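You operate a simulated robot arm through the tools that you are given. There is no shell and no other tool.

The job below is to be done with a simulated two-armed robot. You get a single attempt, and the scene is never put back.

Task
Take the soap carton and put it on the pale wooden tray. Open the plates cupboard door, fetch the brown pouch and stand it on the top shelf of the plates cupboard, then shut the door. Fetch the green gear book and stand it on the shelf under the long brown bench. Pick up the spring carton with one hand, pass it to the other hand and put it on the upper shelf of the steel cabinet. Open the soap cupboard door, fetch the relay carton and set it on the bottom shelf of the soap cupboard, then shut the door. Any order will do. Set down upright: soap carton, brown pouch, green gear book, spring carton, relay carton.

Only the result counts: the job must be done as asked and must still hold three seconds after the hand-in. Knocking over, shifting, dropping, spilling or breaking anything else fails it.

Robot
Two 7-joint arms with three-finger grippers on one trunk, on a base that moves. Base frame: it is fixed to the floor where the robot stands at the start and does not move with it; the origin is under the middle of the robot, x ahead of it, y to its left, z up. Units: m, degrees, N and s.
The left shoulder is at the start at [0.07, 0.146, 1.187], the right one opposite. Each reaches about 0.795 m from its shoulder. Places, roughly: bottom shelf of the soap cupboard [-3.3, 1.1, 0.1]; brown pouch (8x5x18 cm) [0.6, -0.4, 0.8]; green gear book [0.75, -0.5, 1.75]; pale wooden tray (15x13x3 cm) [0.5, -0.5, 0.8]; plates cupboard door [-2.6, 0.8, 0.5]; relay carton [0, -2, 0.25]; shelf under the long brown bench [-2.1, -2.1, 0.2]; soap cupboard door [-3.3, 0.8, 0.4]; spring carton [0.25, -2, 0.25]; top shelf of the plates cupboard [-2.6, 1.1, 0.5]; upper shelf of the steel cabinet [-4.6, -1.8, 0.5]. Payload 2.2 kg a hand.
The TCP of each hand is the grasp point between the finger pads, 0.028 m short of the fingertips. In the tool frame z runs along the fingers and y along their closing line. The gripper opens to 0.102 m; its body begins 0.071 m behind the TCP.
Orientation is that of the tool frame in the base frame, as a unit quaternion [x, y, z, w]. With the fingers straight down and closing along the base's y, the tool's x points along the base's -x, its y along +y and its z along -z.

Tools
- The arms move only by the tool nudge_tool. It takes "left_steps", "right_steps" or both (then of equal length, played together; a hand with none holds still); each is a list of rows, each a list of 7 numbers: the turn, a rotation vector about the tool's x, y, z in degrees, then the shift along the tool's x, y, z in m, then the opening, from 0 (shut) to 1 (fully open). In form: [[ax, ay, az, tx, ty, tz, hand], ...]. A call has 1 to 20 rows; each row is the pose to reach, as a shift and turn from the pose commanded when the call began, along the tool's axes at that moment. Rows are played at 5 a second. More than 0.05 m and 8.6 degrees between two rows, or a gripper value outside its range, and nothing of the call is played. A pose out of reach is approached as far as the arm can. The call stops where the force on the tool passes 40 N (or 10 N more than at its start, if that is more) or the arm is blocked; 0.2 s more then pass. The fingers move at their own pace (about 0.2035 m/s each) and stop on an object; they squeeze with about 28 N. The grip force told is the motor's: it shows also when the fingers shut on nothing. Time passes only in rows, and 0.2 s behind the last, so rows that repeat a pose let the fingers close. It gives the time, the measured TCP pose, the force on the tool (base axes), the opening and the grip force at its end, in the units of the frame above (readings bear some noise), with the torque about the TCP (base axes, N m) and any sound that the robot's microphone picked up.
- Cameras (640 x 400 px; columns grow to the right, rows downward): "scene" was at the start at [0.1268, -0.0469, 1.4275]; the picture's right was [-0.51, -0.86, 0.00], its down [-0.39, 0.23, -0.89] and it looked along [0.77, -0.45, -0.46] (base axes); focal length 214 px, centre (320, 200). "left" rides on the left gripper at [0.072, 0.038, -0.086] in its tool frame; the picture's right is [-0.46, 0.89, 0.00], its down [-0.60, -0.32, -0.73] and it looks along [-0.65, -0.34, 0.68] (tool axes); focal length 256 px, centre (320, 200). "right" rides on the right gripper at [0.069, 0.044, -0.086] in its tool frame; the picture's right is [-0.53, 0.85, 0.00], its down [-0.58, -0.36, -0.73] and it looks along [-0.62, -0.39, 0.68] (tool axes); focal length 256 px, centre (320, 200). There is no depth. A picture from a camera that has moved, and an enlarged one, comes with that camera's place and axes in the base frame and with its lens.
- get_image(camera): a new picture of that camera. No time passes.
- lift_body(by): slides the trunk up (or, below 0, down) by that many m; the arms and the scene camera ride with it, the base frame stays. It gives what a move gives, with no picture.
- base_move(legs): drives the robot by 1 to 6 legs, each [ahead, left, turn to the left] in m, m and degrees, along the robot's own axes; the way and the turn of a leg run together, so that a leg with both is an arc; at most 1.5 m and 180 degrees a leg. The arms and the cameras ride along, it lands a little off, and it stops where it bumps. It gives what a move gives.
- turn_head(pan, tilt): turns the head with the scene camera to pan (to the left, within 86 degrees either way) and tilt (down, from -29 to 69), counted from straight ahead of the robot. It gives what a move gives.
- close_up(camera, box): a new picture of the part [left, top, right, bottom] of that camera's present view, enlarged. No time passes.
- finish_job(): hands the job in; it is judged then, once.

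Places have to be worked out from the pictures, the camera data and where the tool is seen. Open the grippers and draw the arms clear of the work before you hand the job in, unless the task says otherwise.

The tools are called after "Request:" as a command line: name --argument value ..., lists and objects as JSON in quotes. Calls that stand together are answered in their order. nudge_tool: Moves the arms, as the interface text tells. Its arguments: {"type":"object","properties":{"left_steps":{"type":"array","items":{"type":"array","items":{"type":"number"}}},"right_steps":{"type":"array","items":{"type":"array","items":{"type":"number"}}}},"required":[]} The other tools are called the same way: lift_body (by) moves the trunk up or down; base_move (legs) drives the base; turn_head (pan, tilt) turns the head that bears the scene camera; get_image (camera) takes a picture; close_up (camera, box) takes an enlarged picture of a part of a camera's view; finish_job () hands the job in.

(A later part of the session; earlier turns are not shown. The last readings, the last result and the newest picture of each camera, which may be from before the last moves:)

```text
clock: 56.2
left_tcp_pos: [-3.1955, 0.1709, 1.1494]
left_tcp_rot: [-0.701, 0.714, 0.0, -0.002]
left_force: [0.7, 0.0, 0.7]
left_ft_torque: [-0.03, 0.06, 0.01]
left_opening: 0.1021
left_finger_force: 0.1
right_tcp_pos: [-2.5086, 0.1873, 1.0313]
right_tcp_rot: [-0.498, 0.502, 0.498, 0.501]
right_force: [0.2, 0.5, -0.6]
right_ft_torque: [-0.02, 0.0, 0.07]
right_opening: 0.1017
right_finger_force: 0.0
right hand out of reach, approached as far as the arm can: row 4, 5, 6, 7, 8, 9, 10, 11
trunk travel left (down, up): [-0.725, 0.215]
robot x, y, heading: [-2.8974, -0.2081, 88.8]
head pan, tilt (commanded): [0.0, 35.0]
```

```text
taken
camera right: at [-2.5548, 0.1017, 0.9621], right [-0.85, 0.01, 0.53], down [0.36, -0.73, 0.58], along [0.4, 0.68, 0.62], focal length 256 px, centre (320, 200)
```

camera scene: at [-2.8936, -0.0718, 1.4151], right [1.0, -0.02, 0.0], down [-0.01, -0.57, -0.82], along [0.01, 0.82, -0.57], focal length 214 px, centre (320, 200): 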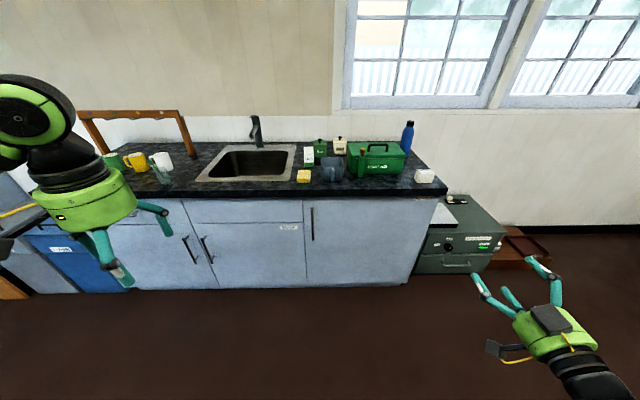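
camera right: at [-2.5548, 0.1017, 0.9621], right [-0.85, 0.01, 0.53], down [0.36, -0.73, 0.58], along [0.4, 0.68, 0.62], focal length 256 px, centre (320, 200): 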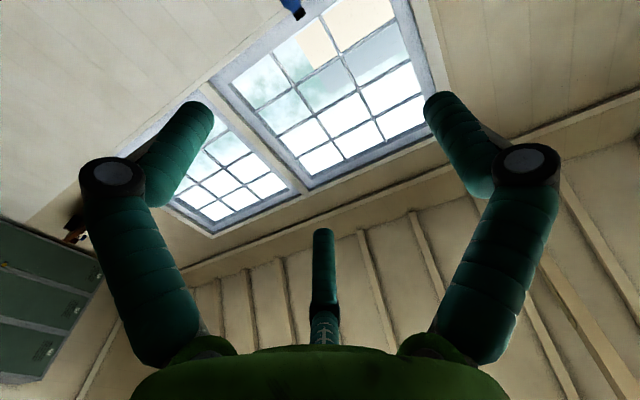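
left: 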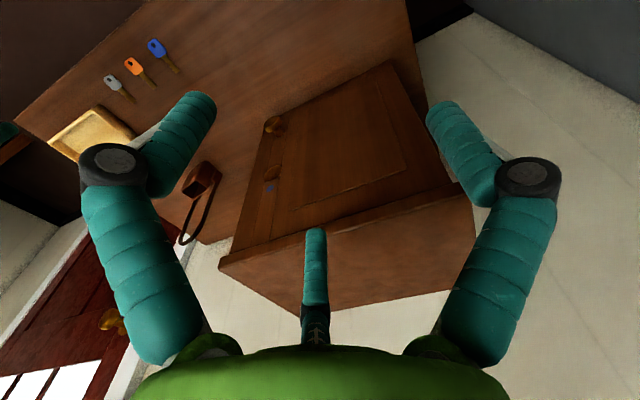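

The hand got the orientation but was folded too close to the shoulder; pointing ahead it works better farther out. The handle is now in full view, so I zoom to measure it.

Request:
close_up --camera "scene" --box '[270, 185, 350, 295]'

Request:
close_up --camera "scene" --box '[170, 185, 450, 295]'

```text
3.64 times, centred on (310, 240) of scene
camera zoom: at [-2.8936, -0.0718, 1.4151], right [1.0, -0.02, 0.0], down [-0.01, -0.57, -0.82], along [0.01, 0.82, -0.57], focal length 780 px, centre (356, 54)
```

zoom: 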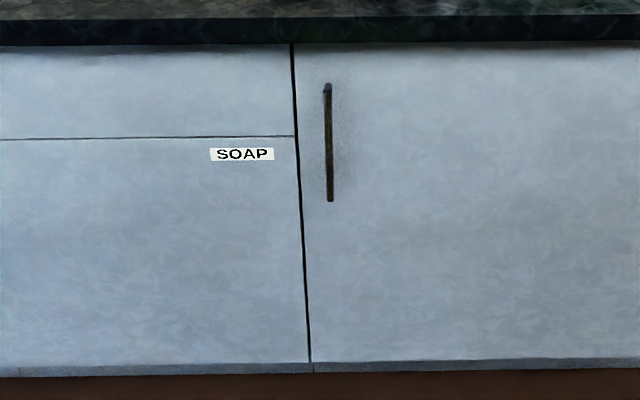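

```text
2.29 times, centred on (310, 240) of scene
camera zoom: at [-2.8936, -0.0718, 1.4151], right [1.0, -0.02, 0.0], down [-0.01, -0.57, -0.82], along [0.01, 0.82, -0.57], focal length 490 px, centre (343, 109)
```

zoom: 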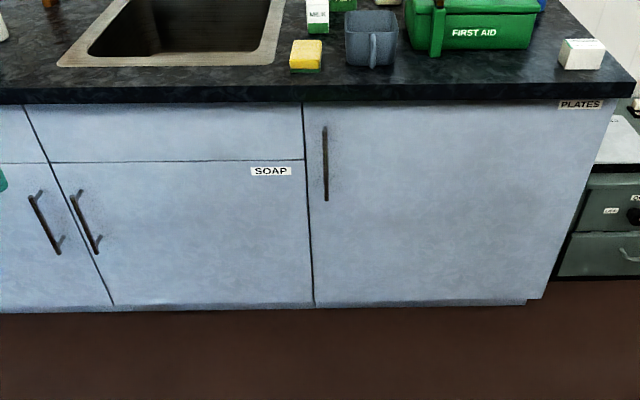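

I lower the trunk so the shoulders come near handle height, which also gives a second view for triangulating the handle.

Request:
lift_body --by -0.4

Request:
turn_head --pan 0 --tilt 25

Request:
get_image --camera "scene"

Request:
close_up --camera "scene" --box '[160, 150, 480, 350]'

```text
clock: 60.0
left_tcp_pos: [-3.1972, 0.1699, 0.75]
left_tcp_rot: [-0.702, 0.713, 0.0, 0.0]
left_force: [-0.7, 0.1, 0.5]
left_ft_torque: [0.03, -0.03, -0.02]
left_opening: 0.1021
left_finger_force: 0.0
right_tcp_pos: [-2.5101, 0.186, 0.631]
right_tcp_rot: [-0.499, 0.503, 0.496, 0.501]
right_force: [-0.2, 0.3, 0.5]
right_ft_torque: [-0.02, -0.02, 0.01]
right_opening: 0.1023
right_finger_force: 0.1
trunk travel left (down, up): [-0.325, 0.615]
robot x, y, heading: [-2.8992, -0.2144, 89.1]
head pan, tilt (commanded): [0.0, 35.0]
```

```text
clock: 60.7
left_tcp_pos: [-3.1972, 0.1707, 0.7499]
left_tcp_rot: [-0.701, 0.713, 0.0, 0.0]
left_force: [-0.4, 0.5, -0.5]
left_ft_torque: [-0.03, -0.01, -0.03]
left_opening: 0.1018
left_finger_force: 0.1
right_tcp_pos: [-2.5103, 0.1855, 0.6311]
right_tcp_rot: [-0.499, 0.503, 0.497, 0.501]
right_force: [0.3, 0.3, 0.0]
right_ft_torque: [0.0, 0.01, -0.01]
right_opening: 0.1019
right_finger_force: 0.1
trunk travel left (down, up): [-0.325, 0.615]
robot x, y, heading: [-2.8985, -0.2089, 89.2]
head pan, tilt (commanded): [0.0, 25.0]
```

```text
taken
camera scene: at [-2.8954, -0.0688, 1.031], right [1.0, -0.02, 0.0], down [-0.01, -0.42, -0.91], along [0.01, 0.91, -0.42], focal length 214 px, centre (320, 200)
```

scene: 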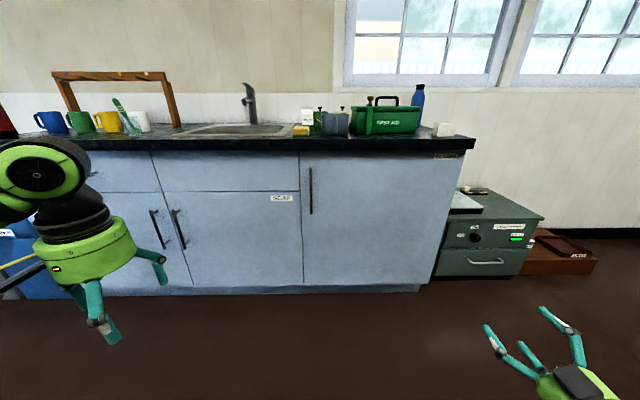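

```text
2.00 times, centred on (320, 250) of scene
camera zoom: at [-2.8954, -0.0688, 1.031], right [1.0, -0.02, 0.0], down [-0.01, -0.42, -0.91], along [0.01, 0.91, -0.42], focal length 429 px, centre (320, 100)
```

zoom: 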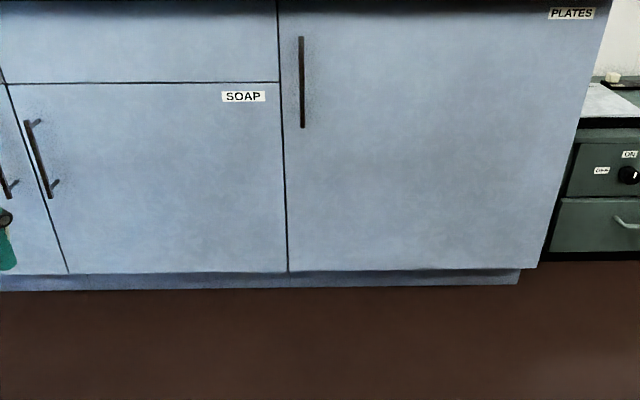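

Triangulated: the plates handle is a vertical bar at about x=-2.923, y=0.75, z 0.59–0.79; the door face is near y=0.785, spanning x -2.97 to -2.30. I move the base to stand left of it.

Request:
base_move --legs '[[0.18, 0.2, 0.9]]'

Request:
get_image --camera "scene"

```text
clock: 62.6
left_tcp_pos: [-3.4041, 0.3445, 0.749]
left_tcp_rot: [0.708, -0.706, 0.0, 0.0]
left_force: [0.1, -0.3, -0.5]
left_ft_torque: [-0.03, 0.01, 0.01]
left_opening: 0.1019
left_finger_force: 0.1
right_tcp_pos: [-2.7173, 0.3726, 0.631]
right_tcp_rot: [0.505, -0.498, -0.502, -0.496]
right_force: [0.0, -0.6, 0.2]
right_ft_torque: [0.03, 0.02, -0.01]
right_opening: 0.1017
right_finger_force: 0.0
trunk travel left (down, up): [-0.325, 0.615]
robot x, y, heading: [-3.0954, -0.0266, 90.0]
head pan, tilt (commanded): [0.0, 25.0]
```

```text
taken
camera scene: at [-3.0981, 0.1121, 1.031], right [1.0, 0.0, 0.0], down [0.0, -0.42, -0.91], along [0.0, 0.91, -0.42], focal length 214 px, centre (320, 200)
```

scene: 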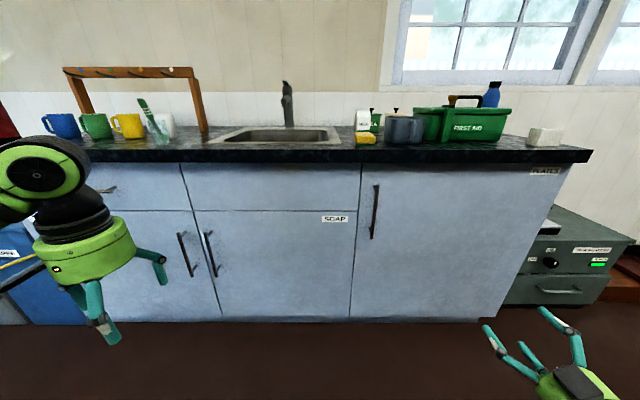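

The right hand is at (-2.717, 0.373, 0.631) pointing +y. I move it to a pre-grasp point in front of the handle, about 15 cm short of the bar.

Request:
nudge_tool --right_steps '[[0, 0, 0, -0.008, 0.029, 0.025, 1], [0, 0, 0, -0.017, 0.059, 0.05, 1], [0, 0, 0, -0.025, 0.088, 0.08, 1], [0, 0, 0, -0.034, 0.118, 0.11, 1], [0, 0, 0, -0.042, 0.147, 0.14, 1], [0, 0, 0, -0.051, 0.177, 0.17, 1], [0, 0, 0, -0.059, 0.206, 0.2, 1], [0, 0, 0, -0.059, 0.206, 0.22, 1]]'

Request:
get_image --camera "scene"

Request:
get_image --camera "right"

```text
clock: 64.4
left_tcp_pos: [-3.4036, 0.3448, 0.75]
left_tcp_rot: [0.708, -0.706, 0.0, 0.0]
left_force: [-0.3, 0.2, 0.0]
left_ft_torque: [0.0, 0.0, 0.0]
left_opening: 0.1021
left_finger_force: 0.0
right_tcp_pos: [-2.7345, 0.4203, 0.7131]
right_tcp_rot: [0.503, -0.499, -0.501, -0.497]
right_force: [-0.3, 0.5, 0.2]
right_ft_torque: [0.0, 0.03, -0.01]
right_opening: 0.1021
right_finger_force: 0.0
right hand out of reach, approached as far as the arm can: row 1, 2, 3, 4, 5, 6, 7, 8
trunk travel left (down, up): [-0.325, 0.615]
robot x, y, heading: [-3.0942, -0.0301, 90.0]
head pan, tilt (commanded): [0.0, 25.0]
```

```text
taken
camera scene: at [-3.0977, 0.1118, 1.031], right [1.0, 0.0, 0.0], down [0.0, -0.42, -0.91], along [0.0, 0.91, -0.42], focal length 214 px, centre (320, 200)
```

scene: 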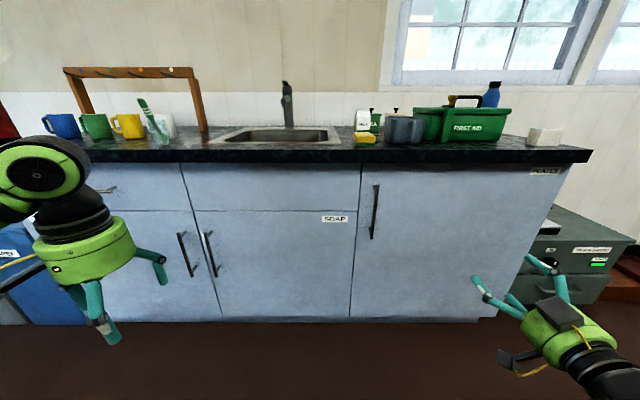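

```text
taken
camera right: at [-2.7784, 0.3339, 0.645], right [-0.85, -0.01, 0.53], down [0.37, -0.72, 0.58], along [0.38, 0.69, 0.62], focal length 256 px, centre (320, 200)
```

right: 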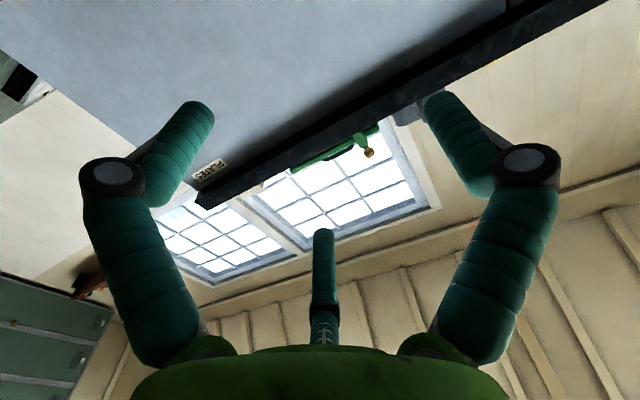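

The hand is stuck although the target is well inside reach, so a joint limit must be blocking this arm posture. I look at the arm itself to understand the posture.

Request:
turn_head --pan -60 --tilt 45

Request:
get_image --camera "scene"

```text
clock: 65.7
left_tcp_pos: [-3.403, 0.3458, 0.7499]
left_tcp_rot: [0.708, -0.706, 0.0, 0.0]
left_force: [0.4, 0.0, -0.2]
left_ft_torque: [-0.01, 0.02, 0.01]
left_opening: 0.1021
left_finger_force: 0.0
right_tcp_pos: [-2.7351, 0.4203, 0.714]
right_tcp_rot: [0.504, -0.498, -0.502, -0.496]
right_force: [0.1, 0.1, -0.1]
right_ft_torque: [-0.01, 0.0, -0.03]
right_opening: 0.1022
right_finger_force: 0.1
trunk travel left (down, up): [-0.325, 0.615]
robot x, y, heading: [-3.0965, -0.0284, 90.1]
head pan, tilt (commanded): [-60.0, 45.0]
```

```text
taken
camera scene: at [-3.0272, 0.0606, 1.0005], right [0.5, -0.86, 0.0], down [-0.61, -0.36, -0.71], along [0.61, 0.36, -0.71], focal length 214 px, centre (320, 200)
```

scene: 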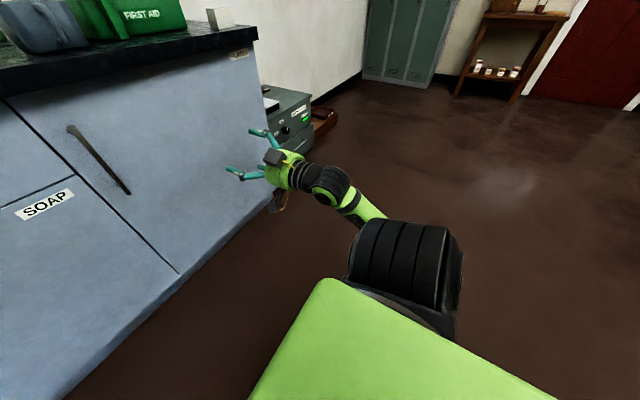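

The arm's elbow hangs below the shoulder. I probe whether a different roll of the hand frees it: first a null row to see what pose counts as commanded, then a roll.

Request:
nudge_tool --right_steps '[[0, 0, 0, 0, 0, 0, 1]]'

Request:
nudge_tool --right_steps '[[0, 0, 8, 0, 0, 0, 1], [0, 0, 16, 0, 0, 0, 1], [0, 0, 24, 0, 0, 0, 1], [0, 0, 32, 0, 0, 0, 1], [0, 0, 40, 0, 0, 0, 1], [0, 0, 48, 0, 0, 0, 1], [0, 0, 56, 0, 0, 0, 1]]'

```text
clock: 66.1
left_tcp_pos: [-3.4039, 0.3451, 0.7497]
left_tcp_rot: [0.709, -0.705, 0.0, -0.001]
left_force: [1.1, 0.3, -0.4]
left_ft_torque: [-0.02, -0.02, 0.01]
left_opening: 0.102
left_finger_force: 0.0
right_tcp_pos: [-2.734, 0.4206, 0.7125]
right_tcp_rot: [0.504, -0.498, -0.502, -0.496]
right_force: [-0.4, 0.7, 0.1]
right_ft_torque: [0.04, 0.02, -0.04]
right_opening: 0.1019
right_finger_force: 0.0
trunk travel left (down, up): [-0.325, 0.615]
robot x, y, heading: [-3.0948, -0.0286, 89.8]
head pan, tilt (commanded): [-60.0, 45.0]
```

```text
clock: 67.7
left_tcp_pos: [-3.4045, 0.3451, 0.7509]
left_tcp_rot: [0.708, -0.706, -0.001, 0.0]
left_force: [-0.6, -0.3, 0.4]
left_ft_torque: [-0.01, -0.01, -0.02]
left_opening: 0.1018
left_finger_force: 0.1
right_tcp_pos: [-2.7316, 0.4179, 0.713]
right_tcp_rot: [-0.21, 0.677, 0.676, 0.201]
right_force: [-0.2, 0.0, 0.1]
right_ft_torque: [0.03, 0.03, -0.02]
right_opening: 0.1022
right_finger_force: 0.1
trunk travel left (down, up): [-0.325, 0.615]
robot x, y, heading: [-3.095, -0.0304, 90.3]
head pan, tilt (commanded): [-60.0, 45.0]
```

Rolling works freely, and the commanded pose resets to the reached one. Now I test small moves ahead and to the left from this pose.

Request:
nudge_tool --right_steps '[[0, 0, 0, 0, 0, 0.03, 1], [0, 0, 0, 0, 0, 0.06, 1]]'

Request:
nudge_tool --right_steps '[[0, 0, 0, 0.025, 0.017, 0, 1], [0, 0, 0, 0.05, 0.034, 0, 1]]'

```text
clock: 68.3
left_tcp_pos: [-3.4025, 0.3457, 0.7495]
left_tcp_rot: [0.709, -0.706, 0.001, 0.0]
left_force: [0.8, -0.1, -0.4]
left_ft_torque: [-0.03, 0.01, -0.04]
left_opening: 0.1021
left_finger_force: 0.0
right_tcp_pos: [-2.7152, 0.4496, 0.7257]
right_tcp_rot: [-0.211, 0.676, 0.676, 0.202]
right_force: [-0.4, -0.5, 0.5]
right_ft_torque: [-0.01, 0.0, 0.01]
right_opening: 0.1018
right_finger_force: 0.0
right hand out of reach, approached as far as the arm can: row 1, 2
trunk travel left (down, up): [-0.325, 0.615]
robot x, y, heading: [-3.0931, -0.0303, 90.2]
head pan, tilt (commanded): [-60.0, 45.0]
```

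```text
clock: 68.9
left_tcp_pos: [-3.4024, 0.3448, 0.7508]
left_tcp_rot: [0.708, -0.706, 0.0, 0.0]
left_force: [0.1, -0.6, -0.9]
left_ft_torque: [-0.01, 0.03, -0.01]
left_opening: 0.102
left_finger_force: 0.1
right_tcp_pos: [-2.7393, 0.4327, 0.7381]
right_tcp_rot: [-0.211, 0.677, 0.675, 0.203]
right_force: [0.0, -0.6, 0.5]
right_ft_torque: [0.02, 0.0, -0.01]
right_opening: 0.1018
right_finger_force: 0.1
right hand out of reach, approached as far as the arm can: row 1, 2
trunk travel left (down, up): [-0.325, 0.615]
robot x, y, heading: [-3.0979, -0.0295, 90.3]
head pan, tilt (commanded): [-60.0, 45.0]
```

The wrist sits too far back near the shoulder (long hand), so some joint is at its limit. I unroll the hand and then pitch it down again while lowering, so that the wrist comes forward and the arm frees itself.

Request:
nudge_tool --right_steps '[[0, 0, -8, 0, 0, 0, 1], [0, 0, -16, 0, 0, 0, 1], [0, 0, -24, 0, 0, 0, 1], [0, 0, -32, 0, 0, 0, 1], [0, 0, -40, 0, 0, 0, 1], [0, 0, -48, 0, 0, 0, 1], [0, 0, -56, 0, 0, 0, 1]]'

Request:
nudge_tool --right_steps '[[0, 8, 0, 0.02, 0, 0, 1], [0, 16, 0, 0.04, 0, 0, 1], [0, 24, 0, 0.06, 0, 0, 1], [0, 32, 0, 0.08, 0, 0, 1], [0, 40, 0, 0.1, 0, 0, 1], [0, 48, 0, 0.12, 0, 0, 1], [0, 56, 0, 0.12, 0, 0, 1], [0, 64, 0, 0.12, 0, 0, 1], [0, 72, 0, 0.12, 0, 0, 1], [0, 80, 0, 0.12, 0, 0, 1], [0, 88, 0, 0.12, 0, 0, 1]]'

Request:
get_image --camera "scene"

```text
clock: 70.5
left_tcp_pos: [-3.4028, 0.3455, 0.7516]
left_tcp_rot: [0.709, -0.706, -0.001, 0.0]
left_force: [0.3, -0.7, 0.1]
left_ft_torque: [-0.01, 0.0, -0.05]
left_opening: 0.1021
left_finger_force: 0.2
right_tcp_pos: [-2.7388, 0.4339, 0.7387]
right_tcp_rot: [0.504, -0.498, -0.501, -0.497]
right_force: [-0.3, 0.1, 0.0]
right_ft_torque: [0.02, 0.03, -0.02]
right_opening: 0.1023
right_finger_force: 0.1
trunk travel left (down, up): [-0.325, 0.615]
robot x, y, heading: [-3.094, -0.0319, 90.2]
head pan, tilt (commanded): [-60.0, 45.0]
```

```text
clock: 72.9
left_tcp_pos: [-3.4033, 0.3462, 0.7491]
left_tcp_rot: [0.709, -0.706, 0.001, 0.0]
left_force: [0.4, 0.0, -0.4]
left_ft_torque: [-0.01, 0.02, -0.02]
left_opening: 0.1021
left_finger_force: 0.0
right_tcp_pos: [-2.7397, 0.4344, 0.6183]
right_tcp_rot: [0.711, -0.703, -0.01, -0.01]
right_force: [-0.1, 0.4, 0.3]
right_ft_torque: [0.02, 0.0, -0.03]
right_opening: 0.102
right_finger_force: 0.0
trunk travel left (down, up): [-0.325, 0.615]
robot x, y, heading: [-3.0965, -0.034, 90.2]
head pan, tilt (commanded): [-60.0, 45.0]
```

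```text
taken
camera scene: at [-3.0273, 0.061, 1.0004], right [0.5, -0.86, 0.0], down [-0.61, -0.36, -0.71], along [0.61, 0.35, -0.71], focal length 214 px, centre (320, 200)
```

scene: 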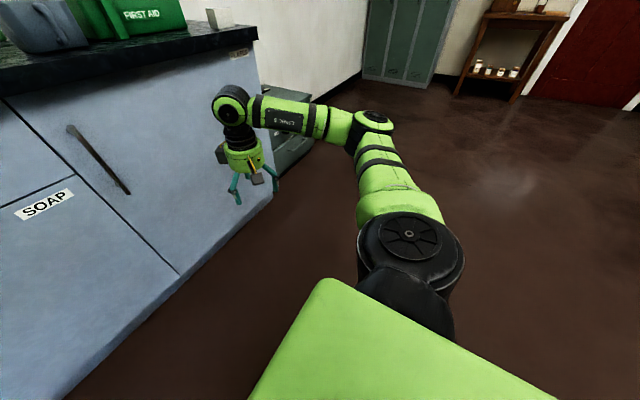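

The arm is back in a healthy posture with the fingers down. I shift left to line up with the handle, then pitch the hand 45° forward about the wrist.

Request:
nudge_tool --right_steps '[[0, 0, 0, 0, 0.045, 0, 1], [0, 0, 0, 0, 0.09, 0, 1], [0, 0, 0, 0, 0.135, 0, 1], [0, 0, 0, 0, 0.183, 0, 1]]'

Request:
nudge_tool --right_steps '[[0, -7.5, 0, -0.03, 0, -0.003, 1], [0, -15, 0, -0.063, 0, -0.009, 1], [0, -22.5, 0, -0.095, 0, -0.02, 1], [0, -30, 0, -0.127, 0, -0.036, 1], [0, -37.5, 0, -0.158, 0, -0.055, 1], [0, -45, 0, -0.187, 0, -0.077, 1]]'

Request:
turn_head --pan -15 --tilt 35

Request:
get_image --camera "scene"

Request:
get_image --camera "right"

```text
clock: 73.9
left_tcp_pos: [-3.4042, 0.3459, 0.7494]
left_tcp_rot: [0.709, -0.705, 0.0, 0.0]
left_force: [-0.9, -0.6, 0.1]
left_ft_torque: [0.04, -0.01, 0.0]
left_opening: 0.1021
left_finger_force: 0.1
right_tcp_pos: [-2.9218, 0.4314, 0.6172]
right_tcp_rot: [0.71, -0.704, -0.01, -0.01]
right_force: [0.0, -0.5, -0.4]
right_ft_torque: [-0.01, -0.02, -0.04]
right_opening: 0.102
right_finger_force: 0.0
trunk travel left (down, up): [-0.325, 0.615]
robot x, y, heading: [-3.0973, -0.0312, 90.4]
head pan, tilt (commanded): [-60.0, 45.0]
```

```text
clock: 75.3
left_tcp_pos: [-3.4039, 0.3465, 0.7497]
left_tcp_rot: [0.708, -0.706, 0.0, -0.001]
left_force: [-0.4, -0.3, 0.0]
left_ft_torque: [0.01, 0.03, 0.01]
left_opening: 0.102
left_finger_force: 0.0
right_tcp_pos: [-2.9236, 0.6154, 0.7013]
right_tcp_rot: [0.652, -0.646, -0.282, -0.28]
right_force: [-0.1, 0.0, 0.2]
right_ft_torque: [0.0, 0.0, -0.03]
right_opening: 0.102
right_finger_force: 0.0
trunk travel left (down, up): [-0.325, 0.615]
robot x, y, heading: [-3.0952, -0.0276, 90.1]
head pan, tilt (commanded): [-60.0, 45.0]
```

```text
clock: 76.4
left_tcp_pos: [-3.4036, 0.3448, 0.749]
left_tcp_rot: [0.708, -0.706, 0.001, 0.001]
left_force: [-0.1, 0.3, -0.1]
left_ft_torque: [0.0, 0.0, -0.03]
left_opening: 0.1021
left_finger_force: 0.1
right_tcp_pos: [-2.9247, 0.6153, 0.7023]
right_tcp_rot: [0.652, -0.646, -0.281, -0.279]
right_force: [-0.1, 0.3, 0.6]
right_ft_torque: [0.02, 0.01, 0.0]
right_opening: 0.1018
right_finger_force: 0.1
trunk travel left (down, up): [-0.325, 0.615]
robot x, y, heading: [-3.0961, -0.0286, 90.2]
head pan, tilt (commanded): [-15.0, 35.0]
```

```text
taken
camera scene: at [-3.0748, 0.1048, 1.0152], right [0.97, -0.26, 0.0], down [-0.15, -0.55, -0.82], along [0.21, 0.79, -0.57], focal length 214 px, centre (320, 200)
```

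scene: 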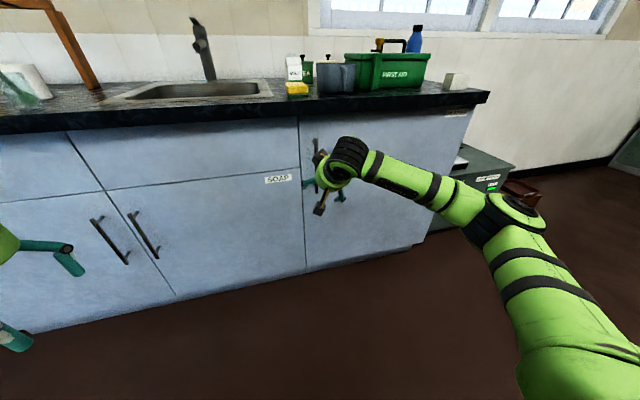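

```text
taken
camera right: at [-2.9682, 0.5048, 0.7105], right [-0.85, 0.36, 0.39], down [0.37, -0.13, 0.92], along [0.38, 0.92, -0.02], focal length 256 px, centre (320, 200)
```

right: 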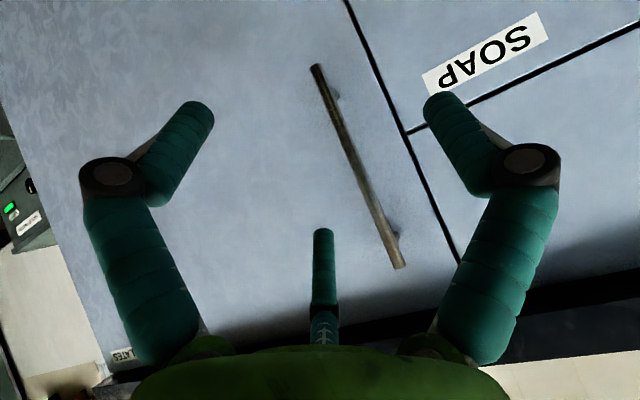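

The camera shows the bar neatly between the fingers. I pitch the hand further to near horizontal so all fingertips reach behind the bar evenly, with the fingers half open.

Request:
nudge_tool --right_steps '[[0, -7, 0, 0, 0, 0, 0.8], [0, -14, 0, 0, 0, 0, 0.7], [0, -21, 0, 0, 0, 0, 0.6], [0, -28, 0, 0, 0, 0, 0.6], [0, -35, 0, 0, 0, 0, 0.6]]'

Request:
get_image --camera "right"

Request:
close_up --camera "scene" --box '[260, 100, 400, 240]'

```text
clock: 77.6
left_tcp_pos: [-3.4027, 0.3461, 0.751]
left_tcp_rot: [0.708, -0.706, -0.001, 0.0]
left_force: [-0.7, 0.0, -0.8]
left_ft_torque: [-0.01, 0.01, -0.02]
left_opening: 0.1022
left_finger_force: 0.1
right_tcp_pos: [-2.9254, 0.6166, 0.7011]
right_tcp_rot: [0.577, -0.571, -0.415, -0.41]
right_force: [-0.3, -0.2, -0.2]
right_ft_torque: [0.03, 0.01, -0.03]
right_opening: 0.0613
right_finger_force: 0.0
right hand out of reach, approached as far as the arm can: row 4, 5
trunk travel left (down, up): [-0.325, 0.615]
robot x, y, heading: [-3.0975, -0.0325, 90.1]
head pan, tilt (commanded): [-15.0, 35.0]
```

```text
taken
camera right: at [-2.9685, 0.5115, 0.6638], right [-0.85, 0.16, 0.51], down [0.37, -0.5, 0.78], along [0.38, 0.85, 0.37], focal length 256 px, centre (320, 200)
```

right: 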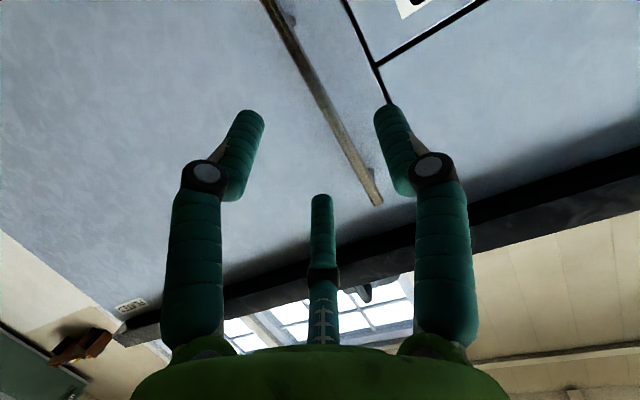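

```text
2.86 times, centred on (330, 170) of scene
camera zoom: at [-3.0749, 0.1049, 1.0153], right [0.97, -0.26, 0.0], down [-0.15, -0.55, -0.82], along [0.21, 0.79, -0.57], focal length 613 px, centre (291, 286)
```

zoom: 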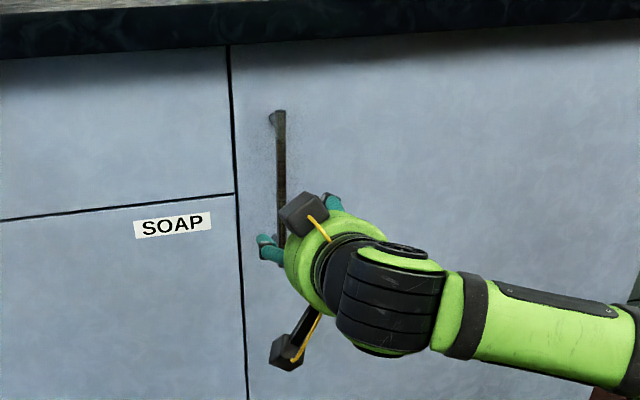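

The bar lies between the fingers at about x=-2.917. I advance 11 cm along +y with a small correction to the right, then close on the bar.

Request:
nudge_tool --right_steps '[[0, 0, 0, -0.011, -0.003, 0.035, 0.6], [0, 0, 0, -0.023, -0.006, 0.07, 0.6], [0, 0, 0, -0.035, -0.008, 0.104, 0.6]]'

Request:
get_image --camera "right"

```text
clock: 78.4
left_tcp_pos: [-3.4036, 0.3463, 0.7508]
left_tcp_rot: [0.708, -0.706, 0.0, -0.001]
left_force: [-0.2, -0.2, 0.0]
left_ft_torque: [-0.03, -0.01, 0.02]
left_opening: 0.102
left_finger_force: 0.1
right_tcp_pos: [-2.9176, 0.7255, 0.7018]
right_tcp_rot: [0.578, -0.572, -0.414, -0.409]
right_force: [0.0, -0.9, 0.3]
right_ft_torque: [0.01, 0.04, 0.03]
right_opening: 0.0612
right_finger_force: 0.1
trunk travel left (down, up): [-0.325, 0.615]
robot x, y, heading: [-3.0975, -0.0296, 90.3]
head pan, tilt (commanded): [-15.0, 35.0]
```

```text
taken
camera right: at [-2.9619, 0.6214, 0.6636], right [-0.85, 0.16, 0.51], down [0.37, -0.5, 0.78], along [0.38, 0.85, 0.37], focal length 256 px, centre (320, 200)
```

right: 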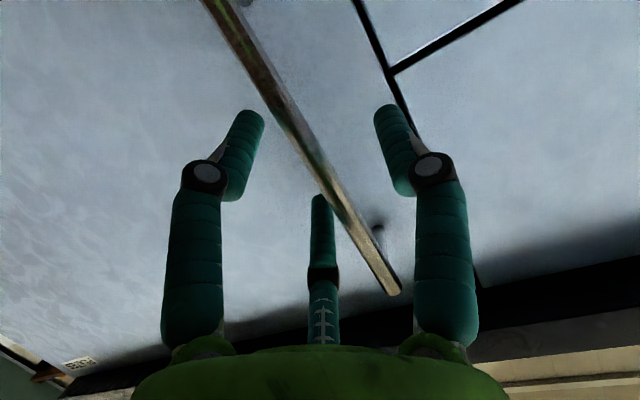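

The bar is inside the fingers. I close the gripper on it.

Request:
nudge_tool --right_steps '[[0, 0, 0, -0.001, 0, 0.005, 0.3], [0, 0, 0, -0.001, 0, 0.005, 0], [0, 0, 0, -0.001, 0, 0.005, 0], [0, 0, 0, -0.001, 0, 0.005, 0]]'

Request:
get_image --camera "right"

```text
clock: 79.4
left_tcp_pos: [-3.4021, 0.345, 0.7504]
left_tcp_rot: [0.708, -0.707, -0.001, 0.0]
left_force: [0.0, 1.2, -0.6]
left_ft_torque: [0.05, 0.01, -0.01]
left_opening: 0.1019
left_finger_force: 0.1
right_tcp_pos: [-2.9136, 0.7303, 0.6995]
right_tcp_rot: [0.576, -0.574, -0.412, -0.411]
right_force: [14.5, -4.8, -3.7]
right_ft_torque: [-0.42, -0.29, -0.11]
right_opening: 0.0188
right_finger_force: 44.5
trunk travel left (down, up): [-0.325, 0.615]
robot x, y, heading: [-3.0922, -0.0306, 90.0]
head pan, tilt (commanded): [-15.0, 35.0]
```

```text
taken
camera right: at [-2.9577, 0.6265, 0.6619], right [-0.85, 0.17, 0.51], down [0.37, -0.5, 0.78], along [0.39, 0.85, 0.36], focal length 256 px, centre (320, 200)
```

right: 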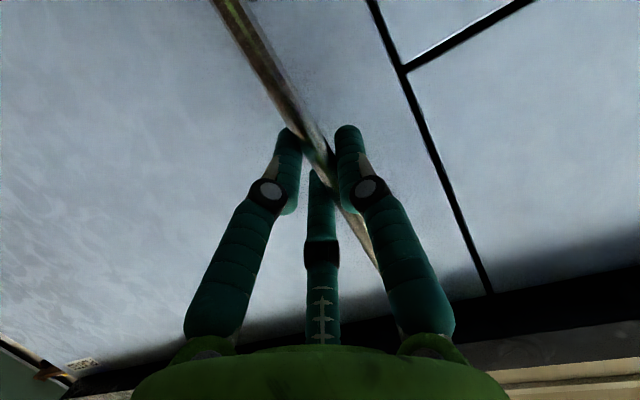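

The gripper holds the bar (opening 0.019, grip force 44 N). I pull the door open along its arc about the hinge at x≈-2.30, turning the hand with it, first 12 degrees.

Request:
nudge_tool --right_steps '[[-1.9, 0, -0.64, 0.0068, -0.002, -0.02, 0], [-3.79, 0, -1.28, 0.0136, -0.0053, -0.0403, 0], [-5.7, 0, -1.9, 0.0203, -0.009, -0.0602, 0], [-7.58, 0, -2.55, 0.027, -0.0136, -0.0801, 0], [-9.5, 0, -3.2, 0.0336, -0.019, -0.0997, 0], [-11.38, 0, -3.83, 0.0401, -0.0248, -0.1193, 0]]'

Request:
get_image --camera "scene"

```text
clock: 80.8
left_tcp_pos: [-3.402, 0.3455, 0.7496]
left_tcp_rot: [0.709, -0.706, -0.002, 0.0]
left_force: [0.2, 0.1, -0.8]
left_ft_torque: [-0.02, -0.01, 0.0]
left_opening: 0.102
left_finger_force: 0.1
right_tcp_pos: [-2.8884, 0.6046, 0.6996]
right_tcp_rot: [0.633, -0.509, -0.454, -0.364]
right_force: [7.6, 1.4, -4.7]
right_ft_torque: [0.14, -0.37, -0.2]
right_opening: 0.0192
right_finger_force: 43.7
trunk travel left (down, up): [-0.325, 0.615]
robot x, y, heading: [-3.0976, -0.0281, 90.1]
head pan, tilt (commanded): [-15.0, 35.0]
```

```text
taken
camera scene: at [-3.0736, 0.1053, 1.0151], right [0.97, -0.26, 0.0], down [-0.15, -0.55, -0.82], along [0.21, 0.79, -0.57], focal length 214 px, centre (320, 200)
```

scene: 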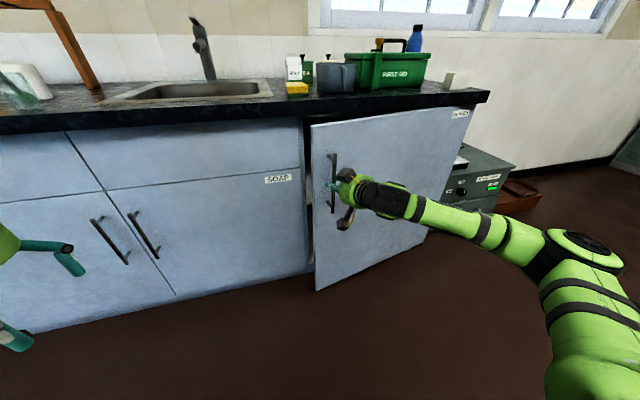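

The door follows easily. I repeat the same arc rows (they are identical in the door's own frame) for another 24 degrees.

Request:
nudge_tool --right_steps '[[-3.79, 0, -1.28, 0.0136, -0.0053, -0.0403, 0], [-7.58, 0, -2.55, 0.027, -0.0136, -0.0801, 0], [-11.38, 0, -3.83, 0.0401, -0.0248, -0.1193, 0], [-15.17, 0, -5.1, 0.053, -0.0389, -0.1577, 0], [-18.96, 0, -6.38, 0.0656, -0.0556, -0.195, 0], [-22.75, 0, -7.66, 0.0777, -0.0752, -0.231, 0]]'

Request:
get_image --camera "scene"

```text
clock: 82.2
left_tcp_pos: [-3.4047, 0.3446, 0.7503]
left_tcp_rot: [0.708, -0.706, -0.001, -0.001]
left_force: [-0.9, -0.7, -0.6]
left_ft_torque: [0.01, 0.02, -0.03]
left_opening: 0.1021
left_finger_force: 0.1
right_tcp_pos: [-2.7708, 0.3803, 0.7002]
right_tcp_rot: [0.728, -0.363, -0.521, -0.257]
right_force: [-21.6, -18.0, -20.4]
right_ft_torque: [-0.48, -1.08, 0.09]
right_opening: 0.0192
right_finger_force: 44.5
trunk travel left (down, up): [-0.325, 0.615]
robot x, y, heading: [-3.0986, -0.0284, 90.0]
head pan, tilt (commanded): [-15.0, 35.0]
```

```text
taken
camera scene: at [-3.0761, 0.1036, 1.0152], right [0.97, -0.26, 0.0], down [-0.15, -0.55, -0.82], along [0.21, 0.79, -0.57], focal length 214 px, centre (320, 200)
```

scene: 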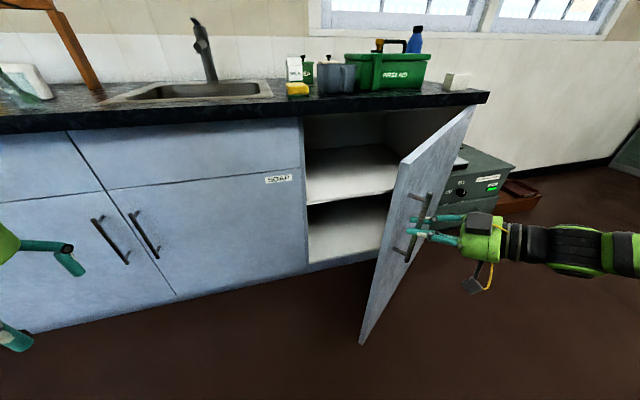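

The door is now well open; the load on the hand has risen to about 35 N from small mismatches. I open and re-close the grip in place to relieve it.

Request:
nudge_tool --right_steps '[[0, 0, 0, 0, 0, 0, 0.4], [0, 0, 0, 0, 0, 0, 0.4], [0, 0, 0, 0, 0, 0, 0.4]]'

Request:
get_image --camera "right"

Request:
get_image --camera "scene"

```text
clock: 83.0
left_tcp_pos: [-3.4032, 0.3442, 0.7498]
left_tcp_rot: [0.708, -0.706, 0.0, -0.001]
left_force: [0.2, 0.4, 0.8]
left_ft_torque: [-0.01, -0.01, 0.0]
left_opening: 0.1019
left_finger_force: 0.0
right_tcp_pos: [-2.7665, 0.3839, 0.7032]
right_tcp_rot: [0.726, -0.365, -0.521, -0.261]
right_force: [-0.2, 0.3, 0.4]
right_ft_torque: [0.01, 0.03, 0.01]
right_opening: 0.0408
right_finger_force: 0.1
trunk travel left (down, up): [-0.325, 0.615]
robot x, y, heading: [-3.0928, -0.0284, 90.0]
head pan, tilt (commanded): [-15.0, 35.0]
```

```text
taken
camera right: at [-2.7408, 0.2755, 0.6643], right [-0.78, -0.37, 0.51], down [0.6, -0.19, 0.78], along [-0.19, 0.91, 0.37], focal length 256 px, centre (320, 200)
```

right: 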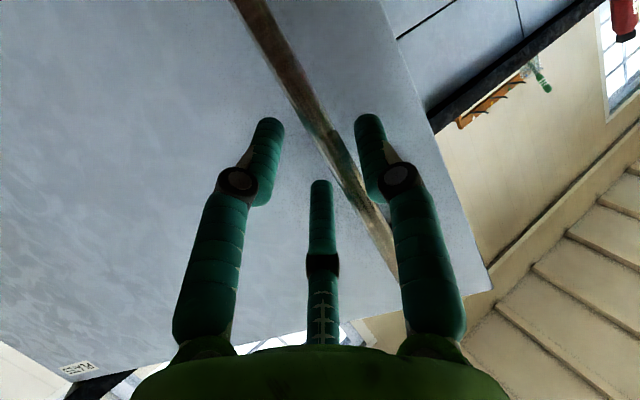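

```text
taken
camera scene: at [-3.0749, 0.1048, 1.0153], right [0.97, -0.26, 0.0], down [-0.15, -0.55, -0.82], along [0.21, 0.79, -0.57], focal length 214 px, centre (320, 200)
```

scene: 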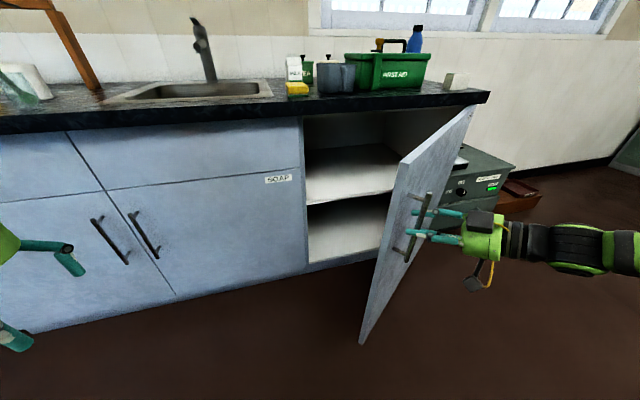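

The load is gone and the door stays put. I re-grip the bar and continue the arc by another 20 degrees.

Request:
nudge_tool --right_steps '[[0, 0, 0, 0, 0.004, 0, 0.2], [0, 0, 0, 0, 0.004, 0, 0], [0, 0, 0, 0, 0.004, 0, 0], [-3.79, 0, -1.28, 0.0136, -0.0013, -0.0403, 0], [-7.58, 0, -2.55, 0.027, -0.0096, -0.0801, 0], [-11.38, 0, -3.83, 0.0401, -0.0208, -0.1193, 0], [-15.17, 0, -5.1, 0.053, -0.0349, -0.1577, 0], [-18.96, 0, -6.38, 0.0656, -0.0516, -0.195, 0]]'

Request:
get_image --camera "scene"

```text
clock: 84.7
left_tcp_pos: [-3.4049, 0.3454, 0.7502]
left_tcp_rot: [0.709, -0.706, 0.0, -0.001]
left_force: [-0.4, -0.3, -0.6]
left_ft_torque: [-0.01, 0.0, 0.02]
left_opening: 0.1019
left_finger_force: 0.0
right_tcp_pos: [-2.6412, 0.2634, 0.7024]
right_tcp_rot: [0.771, -0.253, -0.557, -0.178]
right_force: [-6.2, -7.0, 3.6]
right_ft_torque: [0.64, -0.27, -0.08]
right_opening: 0.0193
right_finger_force: 44.0
trunk travel left (down, up): [-0.325, 0.615]
robot x, y, heading: [-3.0908, -0.0312, 90.2]
head pan, tilt (commanded): [-15.0, 35.0]
stopped in row 8 (right hand): the force on the tool passed its limit at 43 N (the readings are from after the stop); the commanded pose is now the measured one
```

```text
taken
camera scene: at [-3.0764, 0.1033, 1.0158], right [0.97, -0.26, 0.0], down [-0.15, -0.55, -0.82], along [0.21, 0.79, -0.57], focal length 214 px, centre (320, 200)
```

scene: 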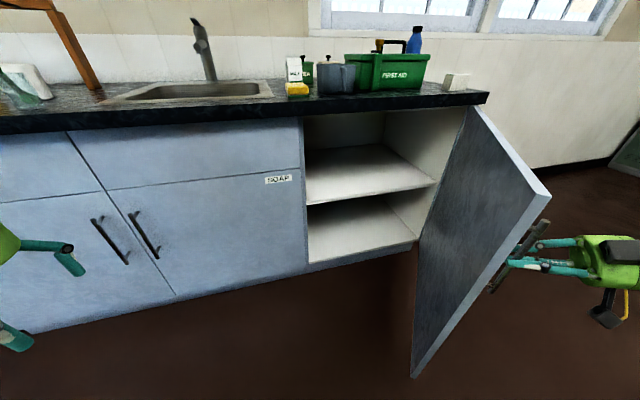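

The door stands about 52° open, enough to place things from the left. I open the gripper, draw the hand straight off the bar, and back the base away.

Request:
nudge_tool --right_steps '[[0, 0, 0, 0, 0, 0, 0.7], [0, 0, 0, 0, 0, 0, 0.7], [0, 0, 0, 0.013, 0, -0.038, 0.7], [0, 0, 0, 0.026, 0, -0.076, 0.7], [0, 0, 0, 0.038, 0, -0.114, 0.7]]'

Request:
get_image --camera "scene"

```text
clock: 85.9
left_tcp_pos: [-3.4027, 0.3449, 0.7505]
left_tcp_rot: [0.708, -0.706, 0.0, 0.0]
left_force: [0.0, 0.4, -0.1]
left_ft_torque: [0.02, 0.0, 0.01]
left_opening: 0.102
left_finger_force: 0.1
right_tcp_pos: [-2.5422, 0.1945, 0.6992]
right_tcp_rot: [0.77, -0.257, -0.555, -0.178]
right_force: [0.3, -0.2, -0.3]
right_ft_torque: [-0.02, -0.01, 0.02]
right_opening: 0.0718
right_finger_force: 0.2
trunk travel left (down, up): [-0.325, 0.615]
robot x, y, heading: [-3.0968, -0.031, 90.3]
head pan, tilt (commanded): [-15.0, 35.0]
```

```text
taken
camera scene: at [-3.0744, 0.1044, 1.0153], right [0.97, -0.26, 0.0], down [-0.15, -0.55, -0.82], along [0.21, 0.79, -0.57], focal length 214 px, centre (320, 200)
```

scene: 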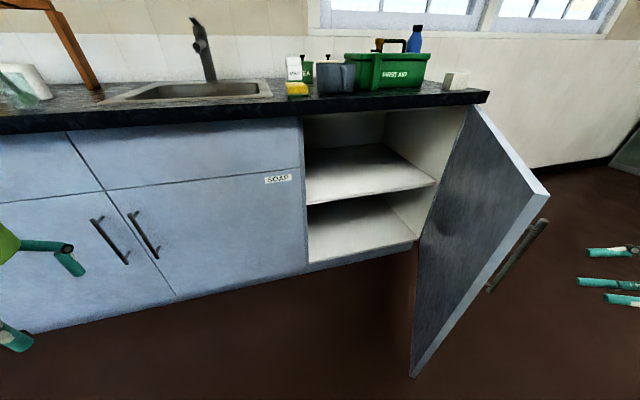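

The top shelf's surface comes out at about z=0.505, reaching from y≈0.8 to 1.35. I back the base away from the door, then straighten the right hand in free space.

Request:
base_move --legs '[[-0.45, 0, 0]]'

Request:
nudge_tool --right_steps '[[6.16, 0, 2.07, -0.012, -0.007, 0.035, 1], [12.3, 0, 4.15, -0.024, -0.014, 0.07, 1], [18.5, 0, 6.2, -0.035, -0.02, 0.105, 1], [24.6, 0, 8.3, -0.047, -0.027, 0.14, 1], [30.8, 0, 10.4, -0.059, -0.034, 0.175, 1], [37, 0, 12.4, -0.07, -0.041, 0.21, 1], [43.1, 0, 14.5, -0.082, -0.047, 0.245, 1], [49.3, 0, 16.6, -0.094, -0.054, 0.281, 1]]'

Request:
get_image --camera "scene"

```text
clock: 88.6
left_tcp_pos: [-3.4032, -0.1051, 0.7509]
left_tcp_rot: [0.71, -0.704, 0.0, 0.0]
left_force: [0.2, 0.4, -0.1]
left_ft_torque: [-0.03, 0.02, 0.0]
left_opening: 0.1023
left_finger_force: 0.1
right_tcp_pos: [-2.5416, -0.2551, 0.699]
right_tcp_rot: [0.771, -0.256, -0.555, -0.177]
right_force: [0.8, -0.1, 0.3]
right_ft_torque: [-0.02, 0.03, -0.04]
right_opening: 0.0714
right_finger_force: 0.0
trunk travel left (down, up): [-0.325, 0.615]
robot x, y, heading: [-3.0966, -0.4767, 90.1]
head pan, tilt (commanded): [-15.0, 35.0]
```

```text
clock: 90.4
left_tcp_pos: [-3.403, -0.1038, 0.7496]
left_tcp_rot: [0.71, -0.705, 0.0, 0.0]
left_force: [0.6, -0.9, 0.3]
left_ft_torque: [0.0, 0.01, 0.0]
left_opening: 0.1018
left_finger_force: 0.1
right_tcp_pos: [-2.7408, -0.0248, 0.6959]
right_tcp_rot: [0.585, -0.568, -0.417, -0.402]
right_force: [-0.5, 0.8, 0.1]
right_ft_torque: [-0.05, -0.01, -0.01]
right_opening: 0.1019
right_finger_force: 0.1
right hand out of reach, approached as far as the arm can: row 8
trunk travel left (down, up): [-0.325, 0.615]
robot x, y, heading: [-3.0937, -0.4796, 90.4]
head pan, tilt (commanded): [-15.0, 35.0]
```

```text
taken
camera scene: at [-3.0744, -0.344, 1.0152], right [0.97, -0.25, 0.0], down [-0.14, -0.56, -0.82], along [0.21, 0.79, -0.57], focal length 214 px, centre (320, 200)
```

scene: 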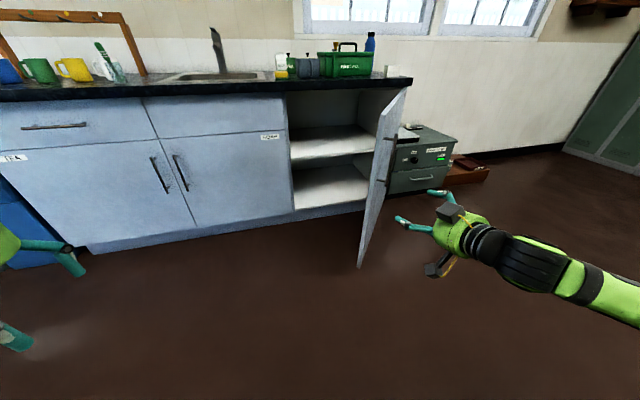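

Now I pitch the right hand down to about 45° for the low-shelf pick and drive back to the near bench.

Request:
nudge_tool --right_steps '[[0, 6.5, 0, 0.01, 0, 0, 1], [0, 13, 0, 0.02, 0, 0, 1], [0, 19.5, 0, 0.03, 0, 0, 1], [0, 26, 0, 0.04, 0, 0, 1]]'

Request:
base_move --legs '[[0, 0, -90], [1.5, 0, 0], [1.1, 0.4, 0]]'

Request:
turn_head --pan -10 --tilt 25

Request:
get_image --camera "scene"

```text
clock: 91.4
left_tcp_pos: [-3.4035, -0.105, 0.7505]
left_tcp_rot: [0.71, -0.704, 0.0, 0.0]
left_force: [1.0, -0.9, 0.3]
left_ft_torque: [-0.02, 0.0, -0.01]
left_opening: 0.102
left_finger_force: 0.1
right_tcp_pos: [-2.7377, -0.0383, 0.6596]
right_tcp_rot: [0.663, -0.644, -0.275, -0.263]
right_force: [0.8, 0.0, 0.4]
right_ft_torque: [-0.02, 0.0, 0.04]
right_opening: 0.1022
right_finger_force: 0.0
trunk travel left (down, up): [-0.325, 0.615]
robot x, y, heading: [-3.0944, -0.4767, 90.3]
head pan, tilt (commanded): [-15.0, 35.0]
```

```text
clock: 108.2
left_tcp_pos: [-0.1289, 0.2644, 0.7507]
left_tcp_rot: [-0.004, 1.0, 0.0, -0.001]
left_force: [-0.2, 0.3, 0.3]
left_ft_torque: [0.03, -0.02, 0.01]
left_opening: 0.102
left_finger_force: 0.0
right_tcp_pos: [-0.0594, -0.3982, 0.6588]
right_tcp_rot: [-0.013, 0.925, 0.008, 0.381]
right_force: [0.2, -0.3, 0.4]
right_ft_torque: [-0.03, -0.04, -0.03]
right_opening: 0.1019
right_finger_force: 0.1
trunk travel left (down, up): [-0.325, 0.615]
robot x, y, heading: [-0.4985, -0.0451, 0.3]
head pan, tilt (commanded): [-15.0, 35.0]
```

```text
clock: 108.9
left_tcp_pos: [-0.1273, 0.2634, 0.7505]
left_tcp_rot: [-0.003, 1.0, 0.0, -0.001]
left_force: [-0.4, 0.4, -0.2]
left_ft_torque: [-0.02, -0.04, 0.03]
left_opening: 0.1019
left_finger_force: 0.1
right_tcp_pos: [-0.0589, -0.399, 0.659]
right_tcp_rot: [-0.013, 0.925, 0.008, 0.38]
right_force: [0.5, -0.6, -0.2]
right_ft_torque: [0.01, 0.01, -0.02]
right_opening: 0.102
right_finger_force: 0.0
trunk travel left (down, up): [-0.325, 0.615]
robot x, y, heading: [-0.4986, -0.0449, 0.5]
head pan, tilt (commanded): [-10.0, 25.0]
```

```text
taken
camera scene: at [-0.363, -0.0604, 1.031], right [-0.17, -0.99, 0.0], down [-0.42, 0.07, -0.91], along [0.89, -0.15, -0.42], focal length 214 px, centre (320, 200)
```

scene: 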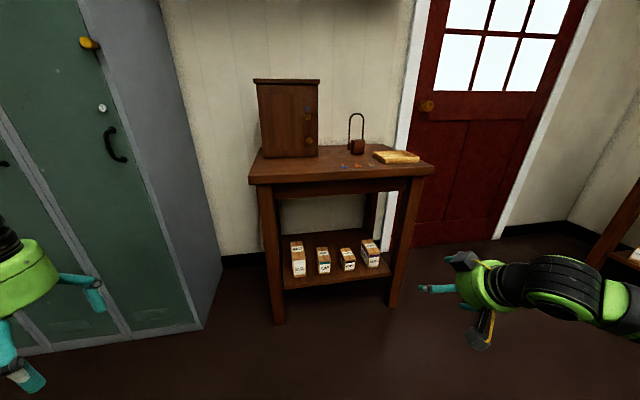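

I zoom in on the cartons on the lower shelf to measure them.

Request:
close_up --camera "scene" --box '[260, 220, 420, 320]'

Request:
close_up --camera "scene" --box '[240, 70, 440, 195]'

```text
4.00 times, centred on (340, 270) of scene
camera zoom: at [-0.363, -0.0604, 1.031], right [-0.17, -0.99, 0.0], down [-0.42, 0.07, -0.91], along [0.89, -0.15, -0.42], focal length 858 px, centre (240, -80)
```

zoom: 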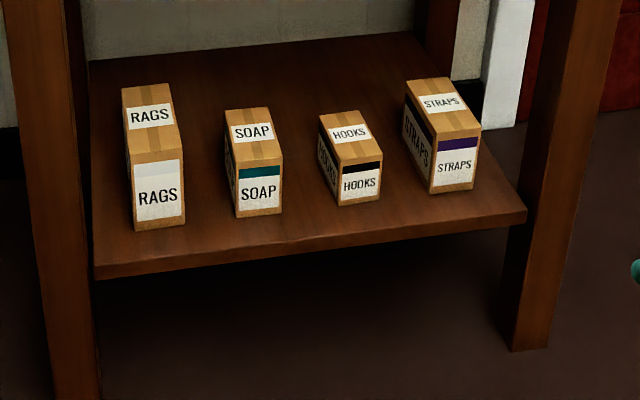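

```text
3.20 times, centred on (340, 132) of scene
camera zoom: at [-0.363, -0.0604, 1.031], right [-0.17, -0.99, 0.0], down [-0.42, 0.07, -0.91], along [0.89, -0.15, -0.42], focal length 686 px, centre (256, 416)
```

zoom: 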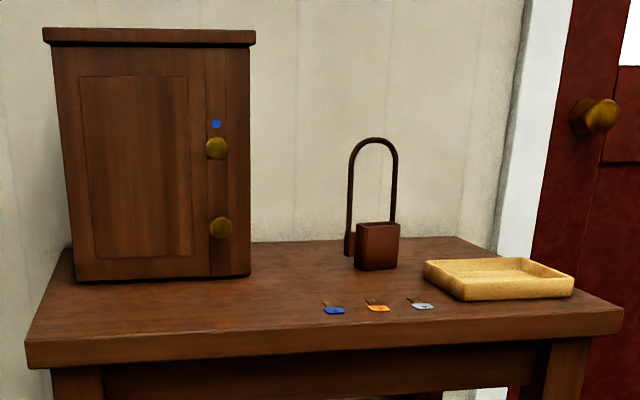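

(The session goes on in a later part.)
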